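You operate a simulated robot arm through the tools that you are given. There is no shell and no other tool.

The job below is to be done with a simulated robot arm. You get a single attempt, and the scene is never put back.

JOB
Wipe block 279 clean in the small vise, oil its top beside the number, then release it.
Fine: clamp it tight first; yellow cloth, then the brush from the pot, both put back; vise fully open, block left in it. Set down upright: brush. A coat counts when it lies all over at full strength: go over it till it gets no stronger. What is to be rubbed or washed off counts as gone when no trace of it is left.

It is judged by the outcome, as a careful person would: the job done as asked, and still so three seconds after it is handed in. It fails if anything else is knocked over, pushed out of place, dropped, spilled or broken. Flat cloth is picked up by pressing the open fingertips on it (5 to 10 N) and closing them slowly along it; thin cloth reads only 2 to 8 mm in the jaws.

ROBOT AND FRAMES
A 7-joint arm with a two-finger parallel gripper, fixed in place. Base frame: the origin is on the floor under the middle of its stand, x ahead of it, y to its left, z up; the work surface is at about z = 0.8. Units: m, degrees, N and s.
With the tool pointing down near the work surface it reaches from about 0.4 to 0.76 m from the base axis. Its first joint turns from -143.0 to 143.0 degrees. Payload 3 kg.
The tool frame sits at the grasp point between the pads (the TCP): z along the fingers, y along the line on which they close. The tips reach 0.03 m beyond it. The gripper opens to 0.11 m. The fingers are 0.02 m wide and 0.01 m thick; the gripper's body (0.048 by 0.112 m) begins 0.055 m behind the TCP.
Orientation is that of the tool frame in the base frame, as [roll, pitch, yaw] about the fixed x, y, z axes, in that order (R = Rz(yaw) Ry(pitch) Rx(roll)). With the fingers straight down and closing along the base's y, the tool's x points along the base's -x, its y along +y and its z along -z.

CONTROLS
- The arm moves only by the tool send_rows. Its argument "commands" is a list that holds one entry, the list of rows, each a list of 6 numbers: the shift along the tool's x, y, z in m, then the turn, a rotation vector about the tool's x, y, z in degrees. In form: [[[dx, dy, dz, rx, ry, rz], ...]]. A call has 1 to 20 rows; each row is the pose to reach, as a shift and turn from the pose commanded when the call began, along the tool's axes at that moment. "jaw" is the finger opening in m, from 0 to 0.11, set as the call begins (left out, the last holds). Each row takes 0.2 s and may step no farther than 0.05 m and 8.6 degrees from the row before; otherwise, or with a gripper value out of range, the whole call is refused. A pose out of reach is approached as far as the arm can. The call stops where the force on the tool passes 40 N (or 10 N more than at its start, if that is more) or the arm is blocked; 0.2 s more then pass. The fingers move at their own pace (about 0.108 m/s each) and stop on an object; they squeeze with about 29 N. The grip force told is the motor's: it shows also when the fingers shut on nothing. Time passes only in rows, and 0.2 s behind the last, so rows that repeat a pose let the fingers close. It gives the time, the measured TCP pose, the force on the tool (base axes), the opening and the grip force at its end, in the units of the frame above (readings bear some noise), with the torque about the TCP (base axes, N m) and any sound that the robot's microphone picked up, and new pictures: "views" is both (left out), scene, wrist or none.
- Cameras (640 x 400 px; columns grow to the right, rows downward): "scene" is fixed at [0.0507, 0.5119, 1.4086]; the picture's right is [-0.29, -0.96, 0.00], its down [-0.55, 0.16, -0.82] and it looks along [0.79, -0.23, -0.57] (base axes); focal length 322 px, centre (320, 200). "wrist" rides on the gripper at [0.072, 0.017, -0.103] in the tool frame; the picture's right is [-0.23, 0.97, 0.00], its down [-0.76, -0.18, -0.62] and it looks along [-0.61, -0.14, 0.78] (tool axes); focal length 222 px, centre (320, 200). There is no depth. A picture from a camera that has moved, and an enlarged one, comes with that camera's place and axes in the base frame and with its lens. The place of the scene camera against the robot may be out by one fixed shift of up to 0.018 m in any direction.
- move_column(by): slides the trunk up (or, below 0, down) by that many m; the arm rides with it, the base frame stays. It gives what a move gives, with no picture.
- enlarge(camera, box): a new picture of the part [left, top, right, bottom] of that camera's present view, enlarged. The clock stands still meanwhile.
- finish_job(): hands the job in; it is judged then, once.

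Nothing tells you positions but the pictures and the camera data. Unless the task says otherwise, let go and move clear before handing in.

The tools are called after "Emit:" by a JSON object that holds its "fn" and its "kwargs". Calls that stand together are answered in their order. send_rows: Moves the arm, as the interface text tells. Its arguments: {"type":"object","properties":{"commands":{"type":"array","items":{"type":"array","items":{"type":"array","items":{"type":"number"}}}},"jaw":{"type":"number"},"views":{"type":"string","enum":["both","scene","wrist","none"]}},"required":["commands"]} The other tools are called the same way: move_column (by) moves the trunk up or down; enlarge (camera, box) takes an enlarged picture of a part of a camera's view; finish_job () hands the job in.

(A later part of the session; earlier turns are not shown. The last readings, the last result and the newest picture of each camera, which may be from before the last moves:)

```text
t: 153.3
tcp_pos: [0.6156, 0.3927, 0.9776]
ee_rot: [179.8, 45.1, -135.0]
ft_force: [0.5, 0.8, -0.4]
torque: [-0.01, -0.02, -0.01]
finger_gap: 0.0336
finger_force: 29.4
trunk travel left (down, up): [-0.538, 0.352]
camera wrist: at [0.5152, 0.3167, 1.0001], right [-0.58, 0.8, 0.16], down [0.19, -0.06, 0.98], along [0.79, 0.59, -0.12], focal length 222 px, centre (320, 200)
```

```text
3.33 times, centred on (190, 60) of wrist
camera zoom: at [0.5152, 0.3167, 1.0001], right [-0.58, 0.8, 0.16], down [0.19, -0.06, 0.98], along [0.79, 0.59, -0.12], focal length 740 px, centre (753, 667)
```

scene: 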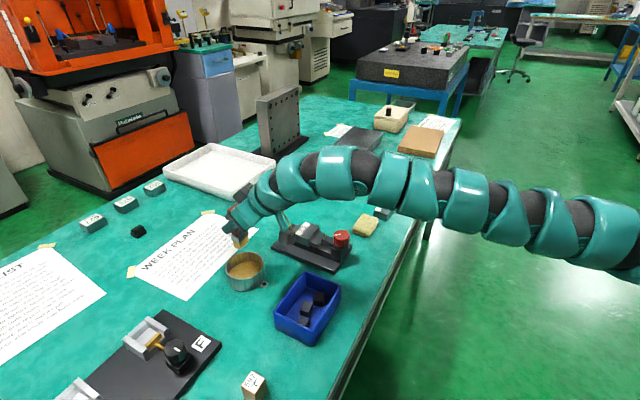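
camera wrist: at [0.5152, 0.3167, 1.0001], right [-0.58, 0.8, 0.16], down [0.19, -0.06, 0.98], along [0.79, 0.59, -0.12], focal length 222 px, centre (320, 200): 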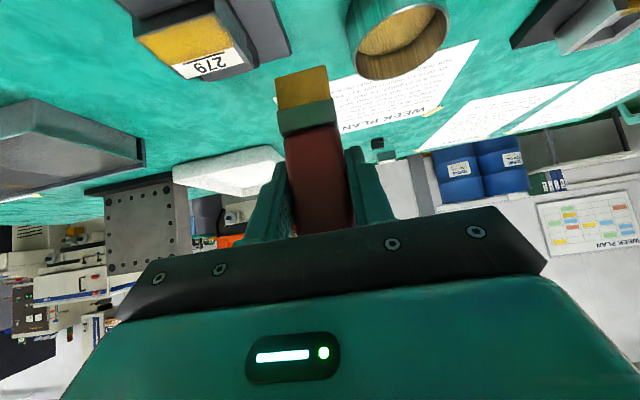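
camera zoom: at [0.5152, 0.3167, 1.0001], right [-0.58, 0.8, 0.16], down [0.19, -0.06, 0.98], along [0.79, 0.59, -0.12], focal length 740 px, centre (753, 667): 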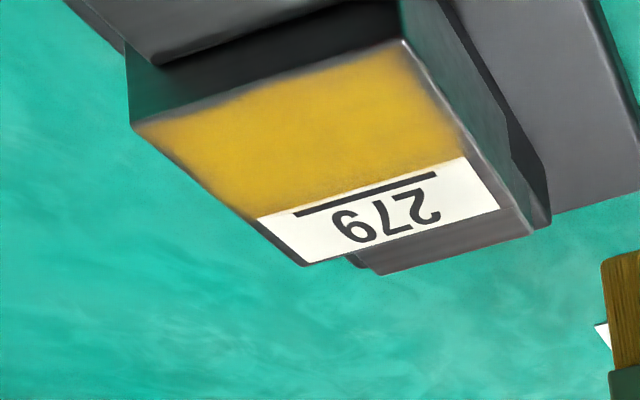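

The golden coat is going on well, but the near edge and the block's ends are still weaker. I'll go over those areas.

Emit:
{"fn": "send_rows", "kwargs": {"commands": [[[0, -0.04, 0, 0, 0, 0], [0, -0.075, 0, 0, 0, 0], [0.0177, -0.075, 0.0177, 0, 0, 0], [0.034, -0.075, 0.034, 0, 0, 0], [0.0389, -0.075, 0.0319, 0, 0, 0], [0.0389, -0.055, 0.0319, 0, 0, 0], [0.0389, -0.075, 0.0319, 0, 0, 0], [0.0389, -0.095, 0.0319, 0, 0, 0], [0.0389, -0.075, 0.0319, 0, 0, 0], [0.0389, -0.055, 0.0319, 0, 0, 0], [0.0354, -0.055, 0.0354, 0, 0, 0], [0.034, -0.055, 0.0368, 0, 0, 0], [0.034, -0.075, 0.0368, 0, 0, 0], [0.034, -0.095, 0.0368, 0, 0, 0], [0.0354, -0.095, 0.0354, 0, 0, 0], [0.0389, -0.095, 0.0319, 0, 0, 0], [0.0354, -0.075, 0.0354, 0, 0, 0], [0.034, -0.075, 0.0368, 0, 0, 0], [0.034, -0.055, 0.0368, 0, 0, 0], [0.0354, -0.075, 0.0354, 0, 0, 0]]], "views": "none"}}

Emit:
{"fn": "send_rows", "kwargs": {"commands": [[[-0.0106, 0, -0.0106, 0, 0, 0], [-0.0247, 0, -0.0247, 0, 0, 0], [-0.0354, 0, -0.0354, 0, 0, 0], [-0.0354, 0.04, -0.0354, 0, 0, 0], [-0.0354, 0.08, -0.0354, 0, 0, 0], [-0.0354, 0.1, -0.0354, 0, 0, 0], [-0.0354, 0.1, -0.0354, 0, 0, 0]]], "views": "wrist"}}

Emit:
{"fn": "enlarge", "kwargs": {"camera": "scene", "box": [295, 212, 335, 244]}}

Emit:
{"fn": "enlarge", "kwargs": {"camera": "wrist", "box": [80, 0, 240, 100]}}

```text
t: 157.6
tcp_pos: [0.6711, 0.3383, 0.9293]
ee_rot: [179.9, 45.2, -135.0]
ft_force: [0.5, -0.4, 2.6]
torque: [-0.03, -0.01, -0.02]
finger_gap: 0.0333
finger_force: 29.1
trunk travel left (down, up): [-0.538, 0.352]
```

```text
t: 159.2
tcp_pos: [0.5968, 0.4127, 0.9818]
ee_rot: [179.8, 45.1, -135.1]
ft_force: [0.1, -0.5, -0.9]
torque: [-0.02, 0.01, 0.03]
finger_gap: 0.0333
finger_force: 29.3
trunk travel left (down, up): [-0.538, 0.352]
camera wrist: at [0.4974, 0.3357, 1.0025], right [-0.57, 0.8, 0.16], down [0.19, -0.06, 0.98], along [0.79, 0.59, -0.12], focal length 222 px, centre (320, 200)
```

wrist: 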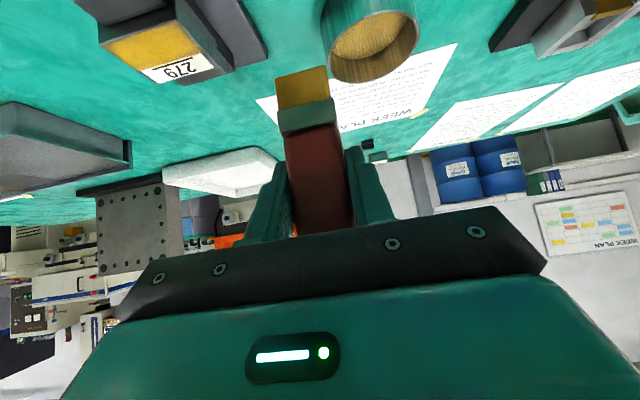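

```text
12.50 times, centred on (315, 228) of scene
camera zoom: at [0.0507, 0.5119, 1.4086], right [-0.29, -0.96, 0.0], down [-0.55, 0.16, -0.82], along [0.79, -0.23, -0.57], focal length 4029 px, centre (382, -150)
```

zoom: 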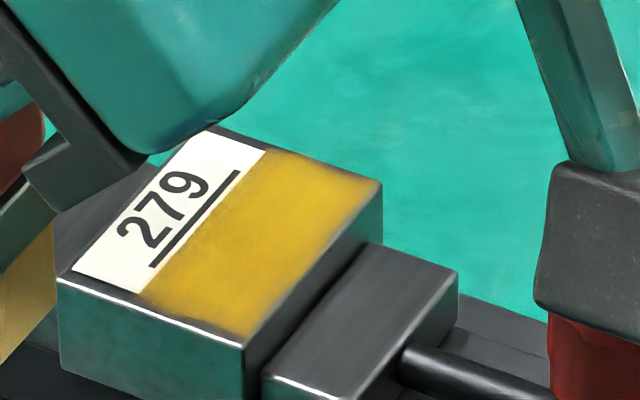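

```text
4.00 times, centred on (160, 50) of wrist
camera zoom: at [0.4974, 0.3357, 1.0025], right [-0.57, 0.8, 0.16], down [0.19, -0.06, 0.98], along [0.79, 0.59, -0.12], focal length 888 px, centre (960, 800)
```

zoom: 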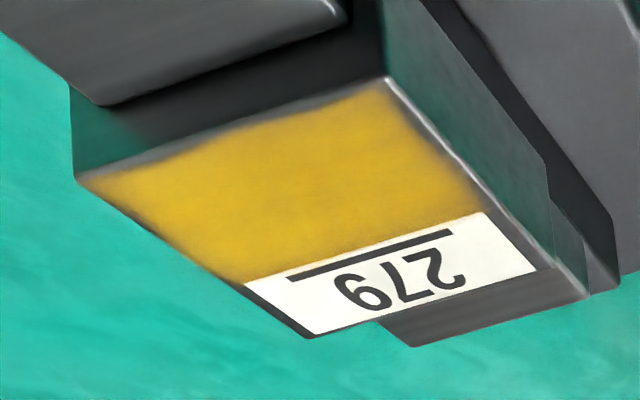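

Nearly complete; thin fades remain along the near edge and the two ends. Another pass reaching right over the edges.

Emit:
{"fn": "send_rows", "kwargs": {"commands": [[[0, -0.05, 0, 0, 0, 0], [0, -0.1, 0, 0, 0, 0], [0.0177, -0.1, 0.0177, 0, 0, 0], [0.034, -0.1, 0.034, 0, 0, 0], [0.0398, -0.1, 0.0314, 0, 0, 0], [0.0398, -0.076, 0.0314, 0, 0, 0], [0.0398, -0.1, 0.0314, 0, 0, 0], [0.0398, -0.124, 0.0314, 0, 0, 0], [0.0356, -0.124, 0.0356, 0, 0, 0], [0.0335, -0.124, 0.0377, 0, 0, 0], [0.0335, -0.1, 0.0377, 0, 0, 0], [0.0335, -0.076, 0.0377, 0, 0, 0], [0.0356, -0.076, 0.0356, 0, 0, 0], [0.0398, -0.076, 0.0314, 0, 0, 0], [0.0398, -0.1, 0.0314, 0, 0, 0], [0.0398, -0.124, 0.0314, 0, 0, 0], [0.0356, -0.124, 0.0356, 0, 0, 0], [0.0356, -0.1, 0.0356, 0, 0, 0], [0.0356, -0.076, 0.0356, 0, 0, 0], [0.0356, -0.1, 0.0356, 0, 0, 0]]], "views": "none"}}

Emit:
{"fn": "send_rows", "kwargs": {"commands": [[[-0.0106, 0, -0.0106, 0, 0, 0], [-0.0247, 0, -0.0247, 0, 0, 0], [-0.0354, 0, -0.0354, 0, 0, 0], [-0.0354, 0.04, -0.0354, 0, 0, 0], [-0.0354, 0.08, -0.0354, 0, 0, 0], [-0.0354, 0.1, -0.0354, 0, 0, 0], [-0.0354, 0.1, -0.0354, 0, 0, 0]]], "views": "wrist"}}

Emit:
{"fn": "enlarge", "kwargs": {"camera": "scene", "box": [295, 212, 335, 244]}}

Emit:
{"fn": "enlarge", "kwargs": {"camera": "wrist", "box": [80, 0, 240, 100]}}

```text
t: 163.3
tcp_pos: [0.667, 0.3411, 0.9283]
ee_rot: [179.8, 45.4, -134.8]
ft_force: [-3.3, 5.6, 22.5]
torque: [0.25, 0.13, 0.04]
finger_gap: 0.0337
finger_force: 29.0
trunk travel left (down, up): [-0.538, 0.352]
```

```text
t: 164.9
tcp_pos: [0.5974, 0.4072, 0.9781]
ee_rot: [179.8, 45.1, -135.0]
ft_force: [-0.6, -0.1, -0.1]
torque: [0.0, 0.01, 0.03]
finger_gap: 0.0334
finger_force: 29.3
trunk travel left (down, up): [-0.538, 0.352]
camera wrist: at [0.4968, 0.332, 1.0004], right [-0.58, 0.8, 0.16], down [0.19, -0.06, 0.98], along [0.79, 0.59, -0.12], focal length 222 px, centre (320, 200)
```

wrist: 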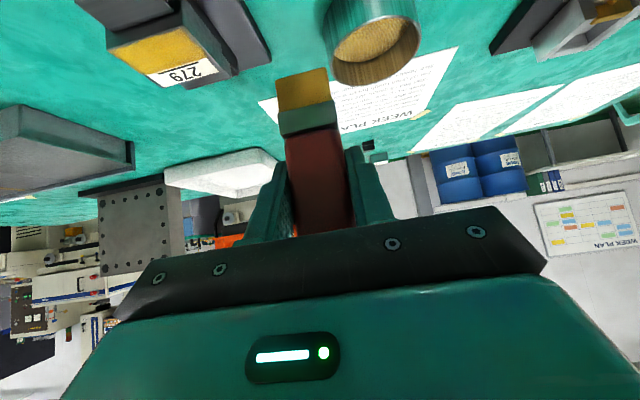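

```text
12.50 times, centred on (315, 228) of scene
camera zoom: at [0.0507, 0.5119, 1.4086], right [-0.29, -0.96, 0.0], down [-0.55, 0.16, -0.82], along [0.79, -0.23, -0.57], focal length 4029 px, centre (382, -150)
```

zoom: 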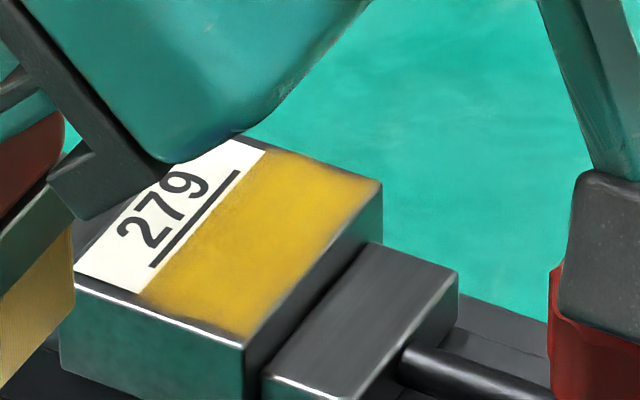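

```text
4.00 times, centred on (160, 50) of wrist
camera zoom: at [0.4968, 0.332, 1.0004], right [-0.58, 0.8, 0.16], down [0.19, -0.06, 0.98], along [0.79, 0.59, -0.12], focal length 888 px, centre (960, 800)
```

zoom: 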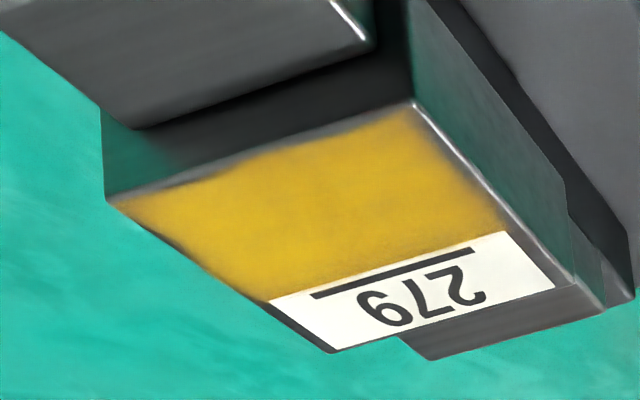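

Emit:
{"fn": "enlarge", "kwargs": {"camera": "wrist", "box": [100, 20, 215, 90]}}

Emit:
{"fn": "enlarge", "kwargs": {"camera": "scene", "box": [300, 218, 324, 236]}}

```text
5.57 times, centred on (158, 55) of wrist
camera zoom: at [0.4968, 0.332, 1.0004], right [-0.58, 0.8, 0.16], down [0.19, -0.06, 0.98], along [0.79, 0.59, -0.12], focal length 1236 px, centre (1224, 1007)
```

zoom: 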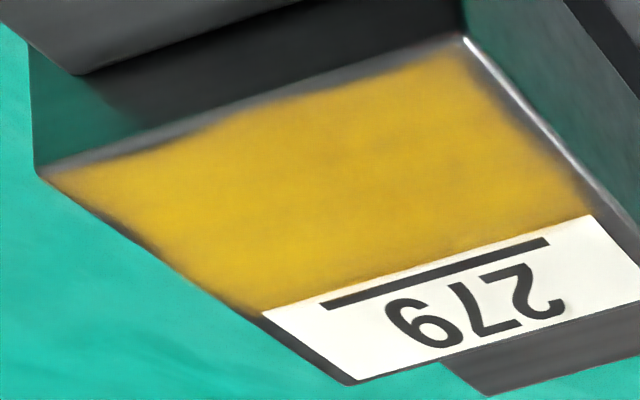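

```text
16.00 times, centred on (312, 227) of scene
camera zoom: at [0.0507, 0.5119, 1.4086], right [-0.29, -0.96, 0.0], down [-0.55, 0.16, -0.82], along [0.79, -0.23, -0.57], focal length 5157 px, centre (448, -232)
```

zoom: 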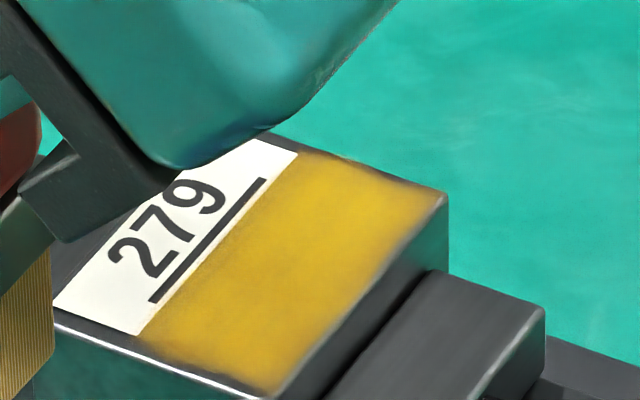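

The coat is almost uniform with only thin soft borders. To be sure it's at full strength, I'll reload the brush and make a final complete pass.

Emit:
{"fn": "send_rows", "kwargs": {"commands": [[[-0.0191, 0.0209, 0.0209, 0, 0, 0], [-0.0381, 0.0418, 0.0419, 0, 0, 0], [-0.0572, 0.0627, 0.0628, 0, 0, 0], [-0.0572, 0.0627, 0.0628, 0, 0, 0], [-0.0572, 0.0627, 0.0628, 0, 0, 0], [-0.0572, 0.0627, 0.0628, 0, 0, 0]]], "views": "wrist"}}

```text
t: 166.3
tcp_pos: [0.6129, 0.5156, 0.9762]
ee_rot: [179.9, 45.1, -135.0]
ft_force: [-1.2, 0.1, -0.4]
torque: [0.0, 0.0, 0.04]
finger_gap: 0.0336
finger_force: 28.6
trunk travel left (down, up): [-0.538, 0.352]
camera wrist: at [0.514, 0.4385, 0.9964], right [-0.58, 0.8, 0.16], down [0.19, -0.06, 0.98], along [0.79, 0.59, -0.12], focal length 222 px, centre (320, 200)
```

wrist: 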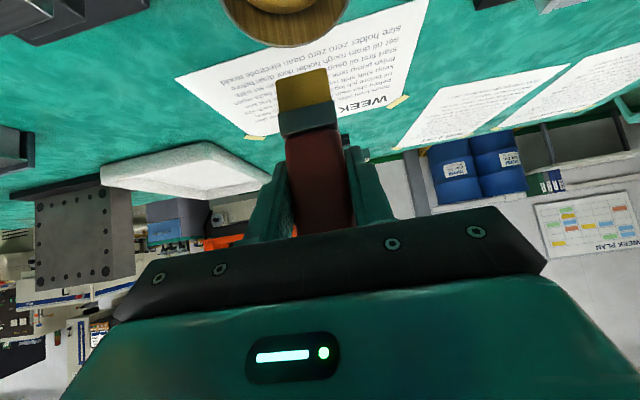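

Emit:
{"fn": "send_rows", "kwargs": {"commands": [[[0.0156, 0, 0.0156, 0, 0, 0], [0.0311, 0, 0.0311, 0, 0, 0], [0.0467, 0, 0.0467, 0, 0, 0], [0.0608, 0, 0.0608, 0, 0, 0], [0.0643, 0, 0.0643, 0, 0, 0], [0.0643, 0, 0.0643, 0, 0, 0]]], "views": "none"}}

Emit:
{"fn": "send_rows", "kwargs": {"commands": [[[0.0014, 0, 0.0014, 0, 0, 0], [0.0014, 0, 0.0014, 0, 0, 0]]], "views": "none"}}

Emit:
{"fn": "send_rows", "kwargs": {"commands": [[[0.0011, 0, 0.0011, 0, 0, 0], [0.0011, 0, 0.0011, 0, 0, 0]]], "views": "none"}}

```text
t: 167.8
tcp_pos: [0.6141, 0.5152, 0.8844]
ee_rot: [179.9, 45.1, -135.0]
ft_force: [0.1, 0.0, 0.1]
torque: [-0.02, 0.01, -0.02]
finger_gap: 0.033
finger_force: 29.3
trunk travel left (down, up): [-0.538, 0.352]
```

```text
t: 168.3
tcp_pos: [0.6136, 0.5148, 0.8826]
ee_rot: [179.9, 45.1, -135.1]
ft_force: [0.3, -0.5, -0.8]
torque: [0.01, 0.0, 0.0]
finger_gap: 0.0333
finger_force: 29.0
trunk travel left (down, up): [-0.538, 0.352]
```

```text
t: 168.9
tcp_pos: [0.614, 0.5132, 0.8815]
ee_rot: [179.9, 45.2, -134.9]
ft_force: [0.8, 1.5, 4.3]
torque: [0.06, -0.06, 0.01]
finger_gap: 0.0334
finger_force: 29.2
trunk travel left (down, up): [-0.538, 0.352]
```

Emit:
{"fn": "send_rows", "kwargs": {"commands": [[[0.0003, 0, 0.0003, 0, 0, 0], [0.0003, 0, 0.0003, 0, 0, 0], [0.0003, 0, 0.0003, 0, 0, 0], [0.0003, 0, 0.0003, 0, 0, 0], [0.0003, 0, 0.0003, 0, 0, 0]]], "views": "none"}}

Emit:
{"fn": "send_rows", "kwargs": {"commands": [[[-0.0106, 0, -0.0106, 0, 0, 0], [-0.0247, 0, -0.0247, 0, 0, 0], [-0.0389, 0, -0.0389, 0, 0, 0], [-0.053, 0, -0.053, 0, 0, 0], [-0.0658, 0, -0.0658, 0, 0, 0], [-0.0539, -0.0318, -0.0777, 0, 0, 0], [-0.042, -0.0636, -0.0896, 0, 0, 0], [-0.0301, -0.0955, -0.1015, 0, 0, 0], [-0.0182, -0.1273, -0.1134, 0, 0, 0], [-0.0063, -0.1591, -0.1253, 0, 0, 0], [-0.0063, -0.1591, -0.1253, 0, 0, 0], [-0.0063, -0.1591, -0.1253, 0, 0, 0], [-0.0063, -0.1591, -0.1253, 0, 0, 0]]], "views": "wrist"}}

```text
t: 170.2
tcp_pos: [0.6134, 0.5138, 0.882]
ee_rot: [179.9, 45.2, -135.0]
ft_force: [3.7, 2.6, 9.7]
torque: [0.14, -0.19, -0.02]
finger_gap: 0.0333
finger_force: 28.9
trunk travel left (down, up): [-0.538, 0.352]
```

```text
t: 172.9
tcp_pos: [0.6673, 0.3426, 0.9738]
ee_rot: [179.8, 45.1, -135.0]
ft_force: [-0.5, -0.1, -0.5]
torque: [0.02, -0.01, -0.02]
finger_gap: 0.0331
finger_force: 29.2
trunk travel left (down, up): [-0.538, 0.352]
camera wrist: at [0.5672, 0.2659, 0.9953], right [-0.58, 0.8, 0.16], down [0.19, -0.06, 0.98], along [0.79, 0.6, -0.12], focal length 222 px, centre (320, 200)
```

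wrist: 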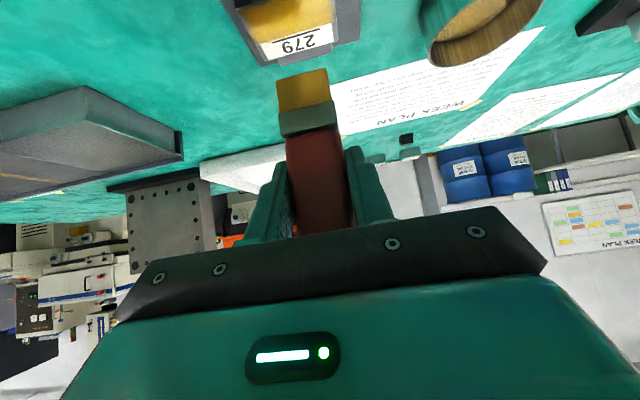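

Emit:
{"fn": "send_rows", "kwargs": {"commands": [[[0.01, -0.0015, 0.01, 0, 0, 0], [0.02, -0.0015, 0.02, 0, 0, 0], [0.0297, -0.0015, 0.0297, 0, 0, 0], [0.0311, -0.0015, 0.0311, 0, 0, 0], [0.0311, -0.0015, 0.0311, 0, 0, 0]]], "views": "wrist"}}

Emit:
{"fn": "enlarge", "kwargs": {"camera": "wrist", "box": [220, 0, 400, 150]}}

```text
t: 174.2
tcp_pos: [0.6682, 0.34, 0.9284]
ee_rot: [179.8, 45.1, -135.0]
ft_force: [0.0, 0.7, -0.8]
torque: [0.0, 0.0, 0.0]
finger_gap: 0.0335
finger_force: 29.0
trunk travel left (down, up): [-0.538, 0.352]
camera wrist: at [0.569, 0.2633, 0.951], right [-0.58, 0.8, 0.16], down [0.19, -0.06, 0.98], along [0.79, 0.6, -0.12], focal length 222 px, centre (320, 200)
```

wrist: 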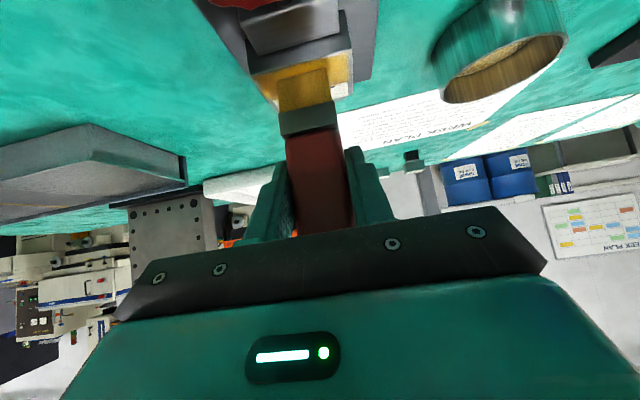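

```text
2.67 times, centred on (310, 75) of wrist
camera zoom: at [0.569, 0.2633, 0.951], right [-0.58, 0.8, 0.16], down [0.19, -0.06, 0.98], along [0.79, 0.6, -0.12], focal length 592 px, centre (347, 533)
```

zoom: 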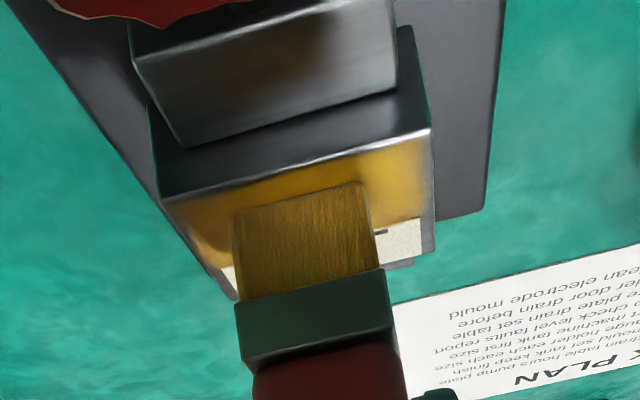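

The brush has slid up slightly in the grip, so contact will be a little lower. I'll step down to contact.

Emit:
{"fn": "send_rows", "kwargs": {"commands": [[[0.0011, 0, 0.0011, 0, 0, 0], [0.0011, 0, 0.0011, 0, 0, 0]]], "views": "none"}}

Emit:
{"fn": "send_rows", "kwargs": {"commands": [[[0.0007, 0, 0.0007, 0, 0, 0], [0.0007, 0, 0.0007, 0, 0, 0]]], "views": "none"}}

```text
t: 174.8
tcp_pos: [0.6686, 0.3393, 0.93]
ee_rot: [-180.0, 45.4, -135.0]
ft_force: [3.1, 0.9, 8.1]
torque: [0.04, -0.17, 0.01]
finger_gap: 0.0336
finger_force: 29.2
trunk travel left (down, up): [-0.538, 0.352]
```

```text
t: 175.3
tcp_pos: [0.6672, 0.3412, 0.9294]
ee_rot: [-179.9, 45.4, -135.0]
ft_force: [3.5, -0.6, 17.9]
torque: [-0.04, -0.18, -0.04]
finger_gap: 0.0332
finger_force: 28.9
trunk travel left (down, up): [-0.538, 0.352]
```

Emit:
{"fn": "send_rows", "kwargs": {"commands": [[[0, 0.012, 0, 0, 2.3, 0], [0, 0.024, 0, 0, 2.3, 0], [0, 0, 0, 0, 2.3, 0], [0, -0.024, 0, 0, 2.3, 0], [0.0035, -0.024, -0.0035, 0, 2.3, 0], [0.0035, 0, -0.0035, 0, 2.3, 0], [0.0035, 0.024, -0.0035, 0, 2.3, 0], [0, 0.024, 0, 0, 2.3, 0], [-0.0028, 0.024, 0.0028, 0, 2.3, 0], [-0.0028, 0, 0.0028, 0, 2.3, 0], [-0.0028, -0.024, 0.0028, 0, 2.3, 0], [0, -0.024, 0, 0, 2.3, 0], [0, 0, 0, 0, 2.3, 0], [0, 0.024, 0, 0, 2.3, 0], [-0.0028, 0.024, 0.0028, 0, 2.3, 0], [-0.0028, 0, 0.0028, 0, 2.3, 0], [-0.0028, -0.024, 0.0028, 0, 2.3, 0], [0.0035, -0.024, -0.0035, 0, 2.3, 0], [0.0035, 0, -0.0035, 0, 2.3, 0], [0.0035, 0.024, -0.0035, 0, 2.3, 0]]], "views": "none"}}

Emit:
{"fn": "send_rows", "kwargs": {"commands": [[[-0.0106, 0, -0.0106, 0, 0, 0], [-0.0247, 0, -0.0247, 0, 0, 0], [-0.0354, 0, -0.0354, 0, 0, 0], [-0.0354, 0.04, -0.0354, 0, 0, 0], [-0.0354, 0.075, -0.0354, 0, 0, 0], [-0.0354, 0.075, -0.0354, 0, 0, 0]]], "views": "wrist"}}

Emit:
{"fn": "enlarge", "kwargs": {"camera": "scene", "box": [295, 212, 335, 244]}}

Emit:
{"fn": "enlarge", "kwargs": {"camera": "wrist", "box": [80, 0, 240, 100]}}

```text
t: 179.6
tcp_pos: [0.6494, 0.3547, 0.9262]
ee_rot: [179.9, 42.7, -135.0]
ft_force: [-0.2, -2.4, 10.5]
torque: [-0.09, -0.12, -0.03]
finger_gap: 0.0336
finger_force: 28.8
trunk travel left (down, up): [-0.538, 0.352]
```

```text
t: 180.9
tcp_pos: [0.5991, 0.4103, 0.9773]
ee_rot: [179.8, 42.8, -135.0]
ft_force: [-0.1, 0.3, -0.3]
torque: [-0.03, -0.02, 0.0]
finger_gap: 0.0332
finger_force: 28.5
trunk travel left (down, up): [-0.538, 0.352]
camera wrist: at [0.4985, 0.3347, 1.0045], right [-0.57, 0.81, 0.16], down [0.22, -0.03, 0.97], along [0.79, 0.59, -0.16], focal length 222 px, centre (320, 200)
```

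wrist: 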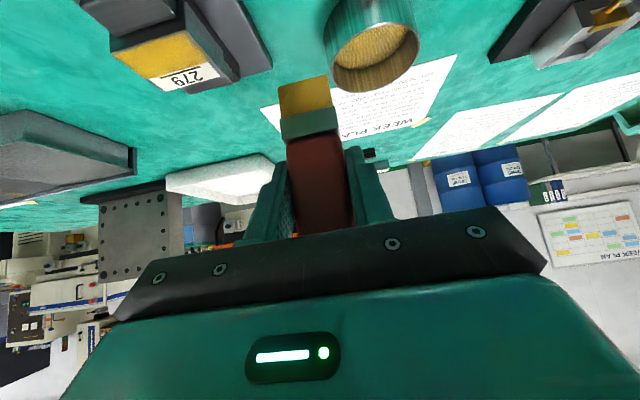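

```text
12.50 times, centred on (315, 228) of scene
camera zoom: at [0.0507, 0.5119, 1.4086], right [-0.29, -0.96, 0.0], down [-0.55, 0.16, -0.82], along [0.79, -0.23, -0.57], focal length 4029 px, centre (382, -150)
```

zoom: 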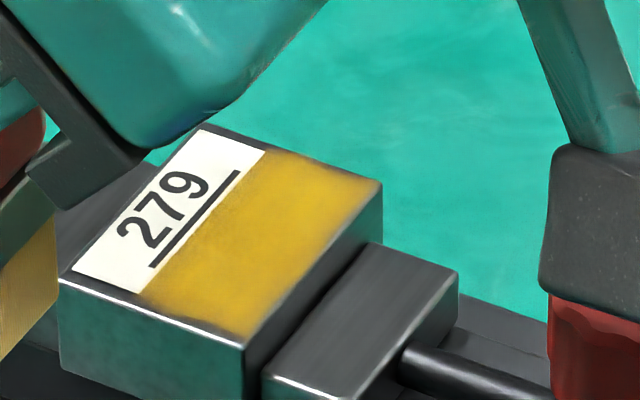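

```text
4.00 times, centred on (160, 50) of wrist
camera zoom: at [0.4985, 0.3347, 1.0045], right [-0.57, 0.81, 0.16], down [0.22, -0.03, 0.97], along [0.79, 0.59, -0.16], focal length 888 px, centre (960, 800)
```

zoom: 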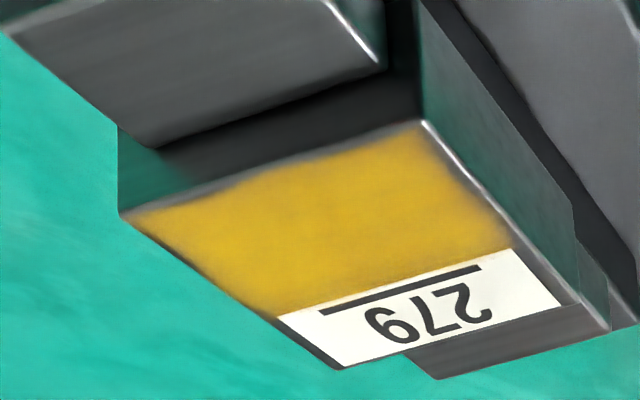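

The extra pass made no visible difference: the coat is at full strength, and the label is clean. Now I'll return the brush to its pot.

Emit:
{"fn": "send_rows", "kwargs": {"commands": [[[-0.0204, 0.0214, 0.0198, 0, 0, 0], [-0.0408, 0.0428, 0.0396, 0, 0, 0], [-0.0612, 0.0642, 0.0594, 0, 0, 0], [-0.0612, 0.0642, 0.0594, 0, 0, 0], [-0.0612, 0.0642, 0.0594, 0, 0, 0], [-0.0612, 0.0642, 0.0594, 0, 0, 0]]], "views": "both"}}

Emit:
{"fn": "enlarge", "kwargs": {"camera": "scene", "box": [205, 195, 305, 300]}}

Emit:
{"fn": "enlarge", "kwargs": {"camera": "wrist", "box": [220, 0, 400, 160]}}

```text
t: 182.3
tcp_pos: [0.6116, 0.5154, 0.9756]
ee_rot: [179.9, 42.8, -135.1]
ft_force: [-0.3, 0.5, -0.5]
torque: [0.0, -0.02, 0.0]
finger_gap: 0.0335
finger_force: 29.0
out of reach, approached as far as the arm can: row 3
trunk travel left (down, up): [-0.538, 0.352]
camera wrist: at [0.5113, 0.4397, 1.0028], right [-0.57, 0.81, 0.16], down [0.22, -0.03, 0.97], along [0.79, 0.59, -0.16], focal length 222 px, centre (320, 200)
```

scene: 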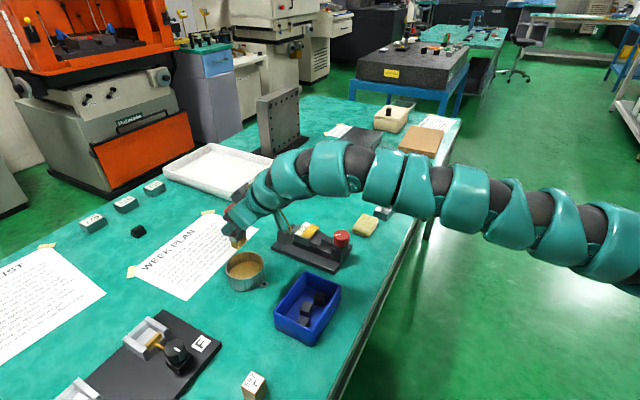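
wrist: 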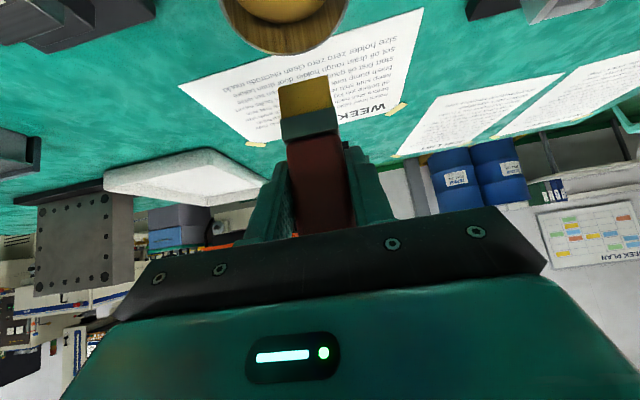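

```text
3.81 times, centred on (255, 248) of scene
camera zoom: at [0.0507, 0.5119, 1.4086], right [-0.29, -0.96, 0.0], down [-0.55, 0.16, -0.82], along [0.79, -0.23, -0.57], focal length 1228 px, centre (568, 19)
```

zoom: 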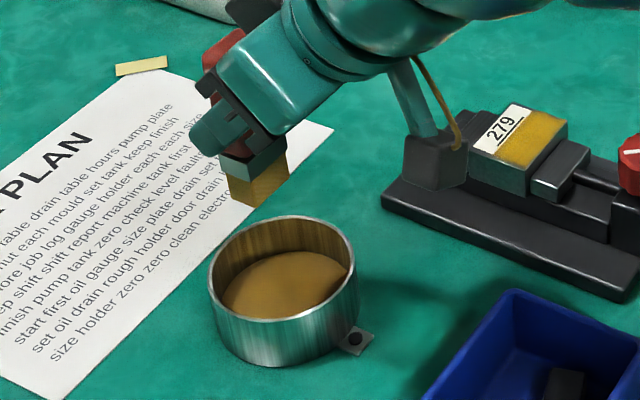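

```text
2.50 times, centred on (310, 80) of wrist
camera zoom: at [0.5113, 0.4397, 1.0028], right [-0.57, 0.81, 0.16], down [0.22, -0.03, 0.97], along [0.79, 0.59, -0.16], focal length 555 px, centre (345, 500)
```

zoom: 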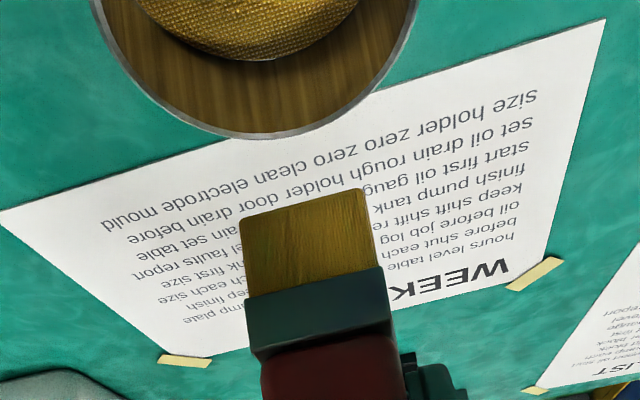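

The brush sits about 7 mm higher in the grip but is upright. Aligning over the pot centre and lowering it in.

Emit:
{"fn": "send_rows", "kwargs": {"commands": [[[-0.0015, -0.0013, 0.0014, 0, 0, 0], [-0.0015, -0.0013, 0.0014, 0, 0, 0], [0.0121, -0.0013, 0.0161, 0, 0, 0], [0.0257, -0.0013, 0.0308, 0, 0, 0], [0.0393, -0.0013, 0.0454, 0, 0, 0], [0.0529, -0.0013, 0.0601, 0, 0, 0], [0.0529, -0.0013, 0.0601, 0, 0, 0]]], "views": "both"}}

Emit:
{"fn": "enlarge", "kwargs": {"camera": "scene", "box": [205, 195, 305, 300]}}

Emit:
{"fn": "enlarge", "kwargs": {"camera": "wrist", "box": [220, 20, 420, 190]}}

```text
t: 183.9
tcp_pos: [0.6117, 0.515, 0.8936]
ee_rot: [179.9, 42.8, -135.0]
ft_force: [0.0, -0.3, -0.3]
torque: [-0.01, 0.01, -0.01]
finger_gap: 0.0333
finger_force: 28.7
trunk travel left (down, up): [-0.538, 0.352]
camera wrist: at [0.5129, 0.4393, 0.9215], right [-0.57, 0.81, 0.16], down [0.22, -0.03, 0.97], along [0.79, 0.59, -0.16], focal length 222 px, centre (320, 200)
```

scene: 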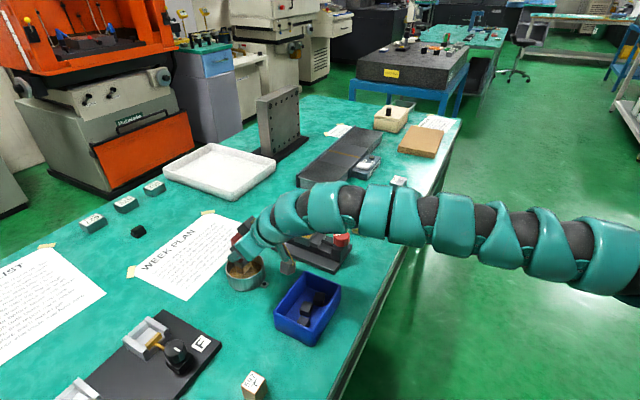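
wrist: 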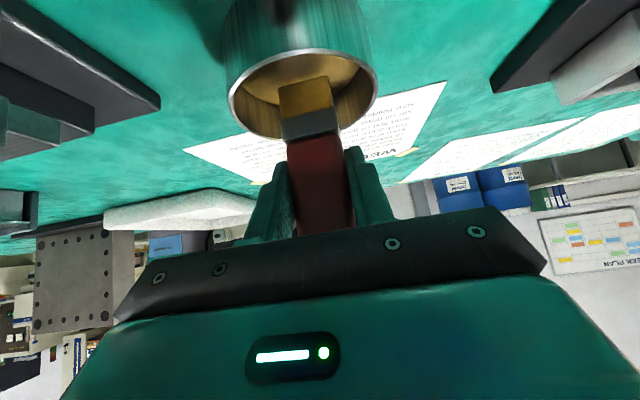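

```text
3.81 times, centred on (255, 248) of scene
camera zoom: at [0.0507, 0.5119, 1.4086], right [-0.29, -0.96, 0.0], down [-0.55, 0.16, -0.82], along [0.79, -0.23, -0.57], focal length 1228 px, centre (568, 19)
```

zoom: 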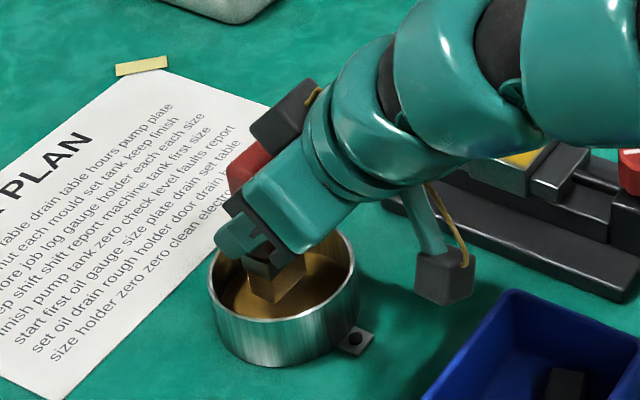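

```text
2.35 times, centred on (320, 105) of wrist
camera zoom: at [0.5129, 0.4393, 0.9215], right [-0.57, 0.81, 0.16], down [0.22, -0.03, 0.97], along [0.79, 0.59, -0.16], focal length 523 px, centre (320, 424)
```

zoom: 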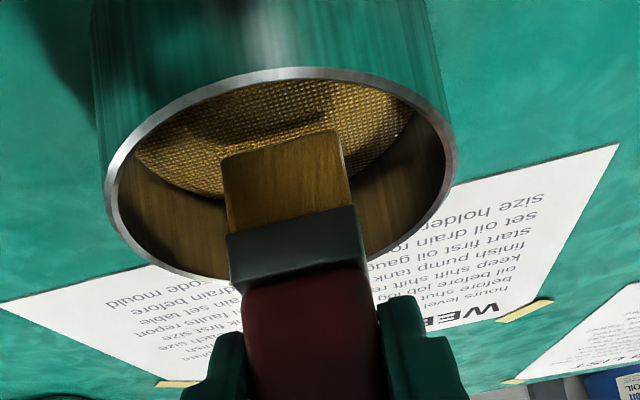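

Emit:
{"fn": "send_rows", "kwargs": {"commands": [[[0.0034, 0, 0.0037, 0, 0, 0], [0.0068, 0, 0.0073, 0, 0, 0], [0.0088, 0, 0.0095, 0, 0, 0], [0.0088, 0, 0.0095, 0, 0, 0]]], "views": "none"}}

Emit:
{"fn": "send_rows", "kwargs": {"commands": [[[0.001, 0, 0.0011, 0, 0, 0], [0.001, 0, 0.0011, 0, 0, 0]]], "views": "none"}}

Emit:
{"fn": "send_rows", "kwargs": {"commands": [[[0.001, 0, 0.0011, 0, 0, 0], [0.001, 0, 0.0011, 0, 0, 0]]], "views": "none"}}

```text
t: 184.9
tcp_pos: [0.6114, 0.5146, 0.8813]
ee_rot: [179.9, 42.9, -135.0]
ft_force: [0.5, 0.2, 0.0]
torque: [0.04, 0.0, -0.02]
finger_gap: 0.0333
finger_force: 28.6
out of reach, approached as far as the arm can: row 3
trunk travel left (down, up): [-0.538, 0.352]
```

```text
t: 185.6
tcp_pos: [0.6105, 0.5135, 0.8799]
ee_rot: [180.0, 42.8, -135.0]
ft_force: [-0.2, -0.1, 0.0]
torque: [0.01, -0.04, 0.03]
finger_gap: 0.0335
finger_force: 29.2
trunk travel left (down, up): [-0.538, 0.352]
```

```text
t: 186.2
tcp_pos: [0.6111, 0.5142, 0.8787]
ee_rot: [179.9, 43.0, -134.9]
ft_force: [-0.1, -2.6, 4.8]
torque: [-0.04, -0.04, 0.0]
finger_gap: 0.0333
finger_force: 29.4
out of reach, approached as far as the arm can: row 1
trunk travel left (down, up): [-0.538, 0.352]
```

Contact at about 5 N: the bristles rest on the pad. Checking the picture before letting go.

Emit:
{"fn": "send_rows", "kwargs": {"commands": [[[0, 0, 0, 0, 0, 0]]], "views": "wrist"}}

Emit:
{"fn": "enlarge", "kwargs": {"camera": "wrist", "box": [220, 40, 420, 220]}}

Emit:
{"fn": "enlarge", "kwargs": {"camera": "scene", "box": [205, 205, 305, 300]}}

```text
t: 186.6
tcp_pos: [0.6111, 0.5151, 0.8786]
ee_rot: [179.8, 43.0, -135.0]
ft_force: [1.5, -0.7, 6.2]
torque: [0.1, -0.17, -0.01]
finger_gap: 0.0334
finger_force: 29.0
trunk travel left (down, up): [-0.538, 0.352]
camera wrist: at [0.512, 0.4387, 0.9061], right [-0.57, 0.81, 0.16], down [0.22, -0.03, 0.97], along [0.79, 0.59, -0.16], focal length 222 px, centre (320, 200)
```

wrist: 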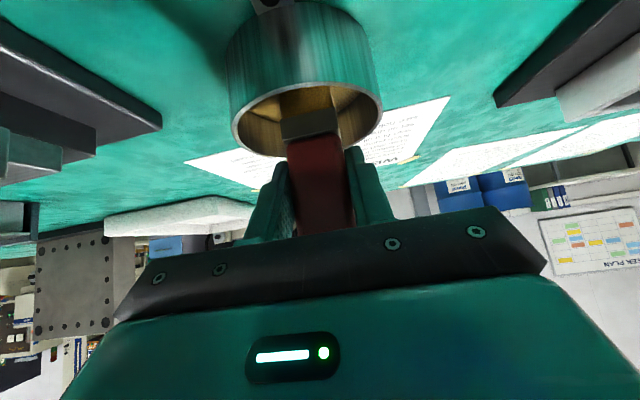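

```text
2.22 times, centred on (320, 130) of wrist
camera zoom: at [0.512, 0.4387, 0.9061], right [-0.57, 0.81, 0.16], down [0.22, -0.03, 0.97], along [0.79, 0.59, -0.16], focal length 494 px, centre (320, 356)
```

zoom: 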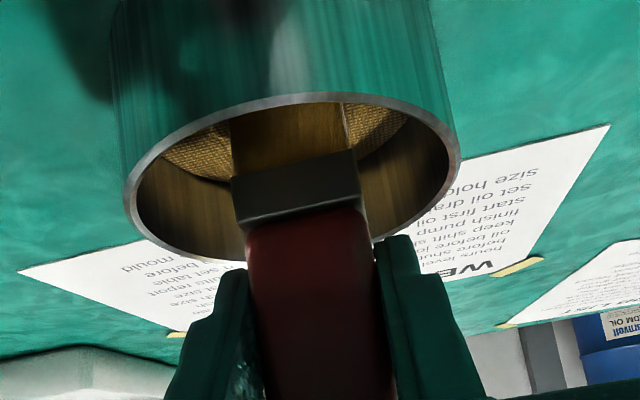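

```text
4.21 times, centred on (255, 252) of scene
camera zoom: at [0.0507, 0.5119, 1.4086], right [-0.29, -0.96, 0.0], down [-0.55, 0.16, -0.82], along [0.79, -0.23, -0.57], focal length 1357 px, centre (594, -21)
```

zoom: 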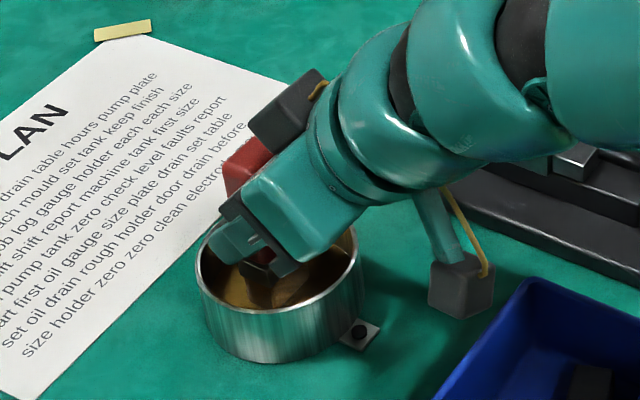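

Emit:
{"fn": "send_rows", "kwargs": {"commands": [[[-0.0004, 0, -0.0004, 0, 0, 0], [-0.0004, 0, -0.0004, 0, 0, 0]]], "jaw": 0.037, "views": "none"}}

Emit:
{"fn": "send_rows", "kwargs": {"commands": [[[0, 0, 0, 0, 0, 0], [0, 0, 0, 0, 0, 0]]], "jaw": 0.058, "views": "wrist"}}

Emit:
{"fn": "enlarge", "kwargs": {"camera": "wrist", "box": [220, 40, 420, 220]}}

```text
t: 187.2
tcp_pos: [0.6116, 0.5141, 0.8784]
ee_rot: [179.9, 42.7, -134.9]
ft_force: [-0.6, 0.7, 1.3]
torque: [0.0, 0.01, -0.02]
finger_gap: 0.0368
finger_force: 0.1
trunk travel left (down, up): [-0.538, 0.352]
```

```text
t: 187.8
tcp_pos: [0.6114, 0.5147, 0.8776]
ee_rot: [179.9, 42.9, -135.0]
ft_force: [-0.6, 0.6, -0.9]
torque: [-0.01, 0.0, 0.01]
finger_gap: 0.0581
finger_force: 0.0
trunk travel left (down, up): [-0.538, 0.352]
camera wrist: at [0.5123, 0.4386, 0.9054], right [-0.57, 0.81, 0.16], down [0.22, -0.03, 0.97], along [0.79, 0.59, -0.16], focal length 222 px, centre (320, 200)
```

wrist: 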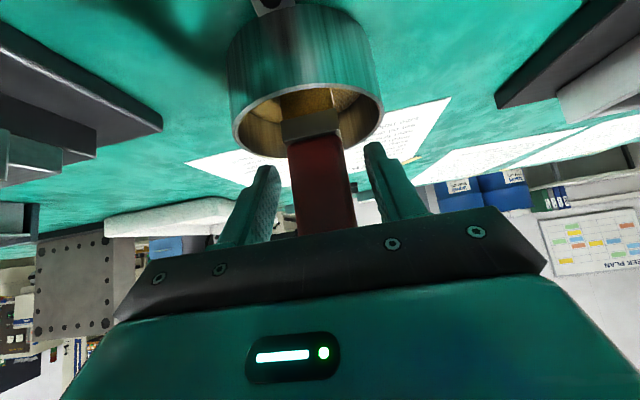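

```text
2.22 times, centred on (320, 130) of wrist
camera zoom: at [0.5123, 0.4386, 0.9054], right [-0.57, 0.81, 0.16], down [0.22, -0.03, 0.97], along [0.79, 0.59, -0.16], focal length 494 px, centre (320, 356)
```

zoom: 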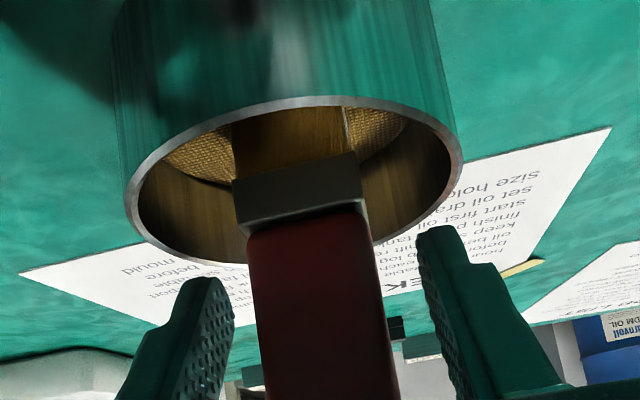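

The brush stands upright in the pot. I'll centre slightly and withdraw up and back.

Emit:
{"fn": "send_rows", "kwargs": {"commands": [[[0, -0.003, 0, 0, 0, 0], [-0.0078, -0.003, -0.0173, 0, 0, 0], [-0.0156, -0.003, -0.0346, 0, 0, 0], [-0.0235, -0.003, -0.0518, 0, 0, 0], [-0.0313, -0.003, -0.0691, 0, 0, 0], [-0.0391, -0.003, -0.0864, 0, 0, 0], [-0.0391, -0.003, -0.0864, 0, 0, 0]]], "views": "both"}}

Emit:
{"fn": "enlarge", "kwargs": {"camera": "scene", "box": [205, 205, 305, 300]}}

Emit:
{"fn": "enlarge", "kwargs": {"camera": "wrist", "box": [200, 0, 400, 180]}}

```text
t: 189.3
tcp_pos: [0.5948, 0.491, 0.97]
ee_rot: [179.9, 42.8, -135.1]
ft_force: [-0.5, -0.6, 0.1]
torque: [0.02, 0.01, -0.03]
finger_gap: 0.058
finger_force: 0.0
trunk travel left (down, up): [-0.538, 0.352]
camera wrist: at [0.4959, 0.4155, 0.9976], right [-0.57, 0.81, 0.16], down [0.22, -0.03, 0.97], along [0.79, 0.59, -0.16], focal length 222 px, centre (320, 200)
```

scene: 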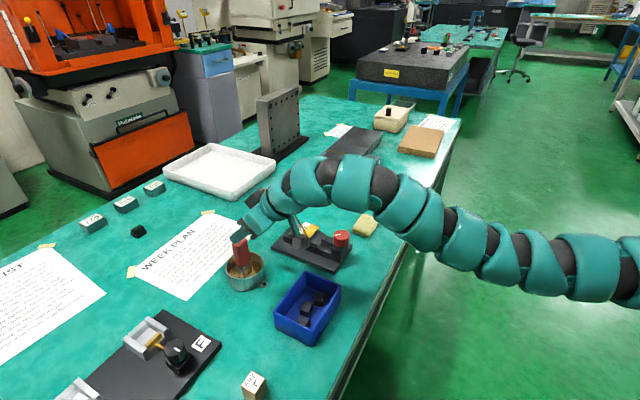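
wrist: 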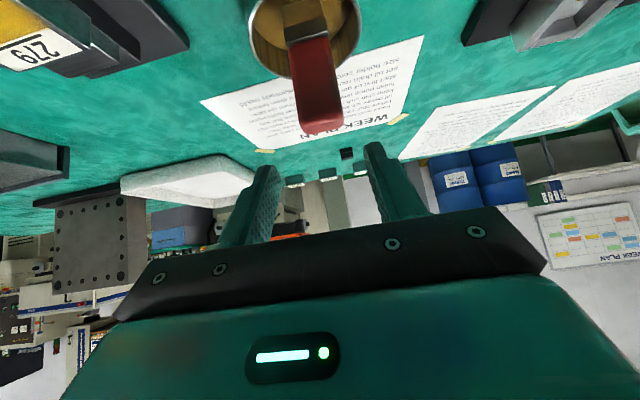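

```text
4.21 times, centred on (255, 252) of scene
camera zoom: at [0.0507, 0.5119, 1.4086], right [-0.29, -0.96, 0.0], down [-0.55, 0.16, -0.82], along [0.79, -0.23, -0.57], focal length 1357 px, centre (594, -21)
```

zoom: 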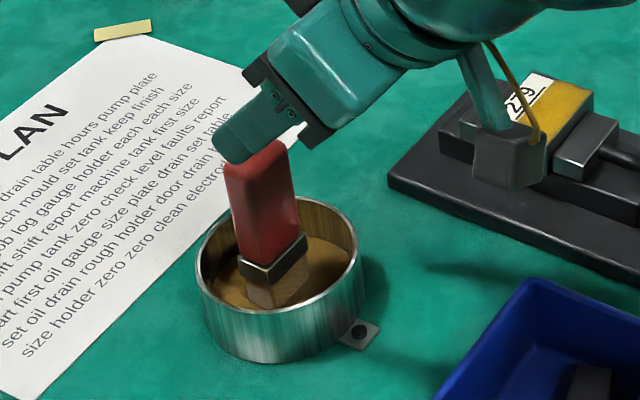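

```text
2.22 times, centred on (300, 90) of wrist
camera zoom: at [0.4959, 0.4155, 0.9976], right [-0.57, 0.81, 0.16], down [0.22, -0.03, 0.97], along [0.79, 0.59, -0.16], focal length 494 px, centre (364, 444)
```

zoom: 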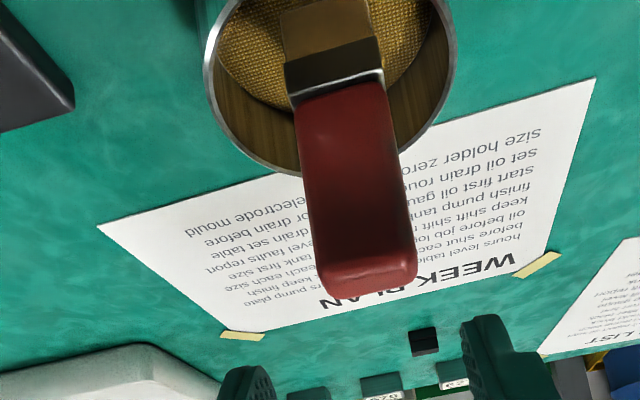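

The brush is upright in its pot. Now I'll move to the knob and straighten the tool.

Emit:
{"fn": "send_rows", "kwargs": {"commands": [[[0.01, -0.0243, -0.0229, 0, 0, 0], [0.02, -0.0485, -0.0457, 0, 0, 0], [0.0299, -0.0728, -0.0686, 0, 7, 0], [0.0402, -0.094, -0.0849, 0, 14, 0], [0.0505, -0.1151, -0.1013, 0, 21, 0], [0.0607, -0.1363, -0.1176, 0, 28, 0], [0.071, -0.1575, -0.1339, 0, 35, 0], [0.071, -0.1575, -0.1339, 0, 42.8, 0], [0.071, -0.1575, -0.1339, 0, 42.8, 0]]], "jaw": 0.062, "views": "both"}}

Emit:
{"fn": "enlarge", "kwargs": {"camera": "wrist", "box": [220, 40, 420, 200]}}

Emit:
{"fn": "enlarge", "kwargs": {"camera": "scene", "box": [210, 200, 370, 300]}}

```text
t: 191.3
tcp_pos: [0.6035, 0.2787, 1.0177]
ee_rot: [179.9, -0.1, -135.0]
ft_force: [0.8, -0.1, 0.7]
torque: [0.01, 0.0, -0.03]
finger_gap: 0.0621
finger_force: 0.0
trunk travel left (down, up): [-0.538, 0.352]
camera wrist: at [0.5409, 0.2384, 1.1225], right [-0.53, 0.85, 0.0], down [0.67, 0.41, 0.62], along [0.53, 0.33, -0.78], focal length 222 px, centre (320, 200)
```

scene: 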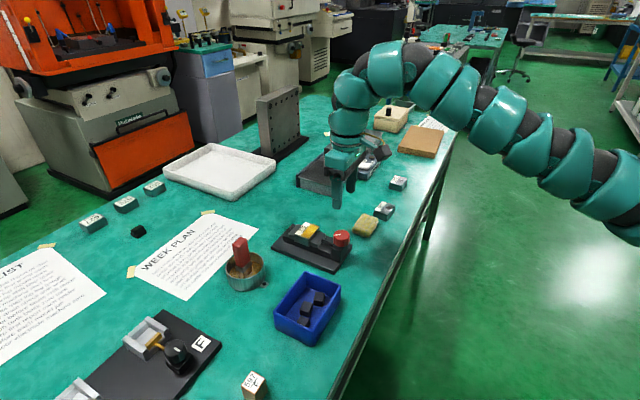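
wrist: 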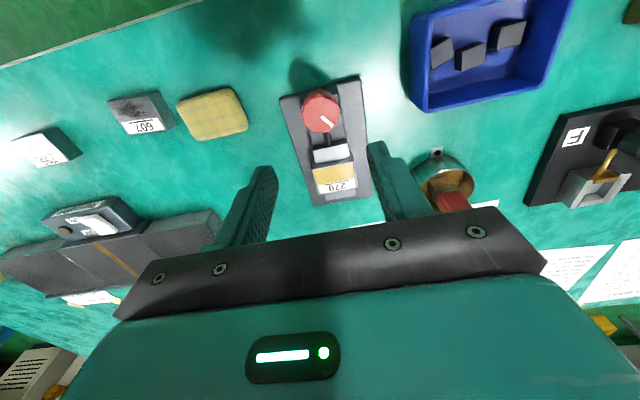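

```text
2.50 times, centred on (320, 120) of wrist
camera zoom: at [0.5409, 0.2384, 1.1225], right [-0.53, 0.85, 0.0], down [0.67, 0.41, 0.62], along [0.53, 0.33, -0.78], focal length 555 px, centre (320, 400)
```

zoom: 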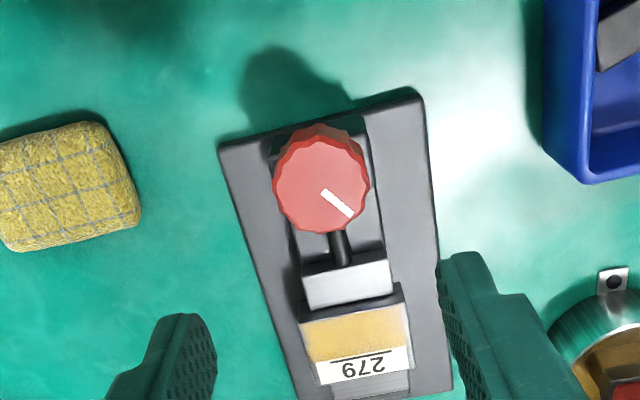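

```text
4.00 times, centred on (290, 250) of scene
camera zoom: at [0.0507, 0.5119, 1.4086], right [-0.29, -0.96, 0.0], down [-0.55, 0.16, -0.82], along [0.79, -0.23, -0.57], focal length 1289 px, centre (440, 0)
```

zoom: 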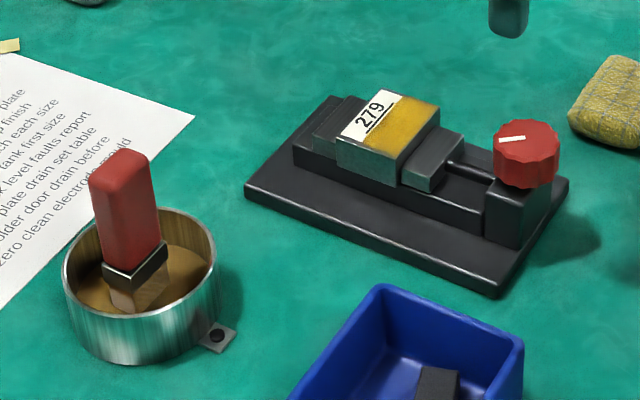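

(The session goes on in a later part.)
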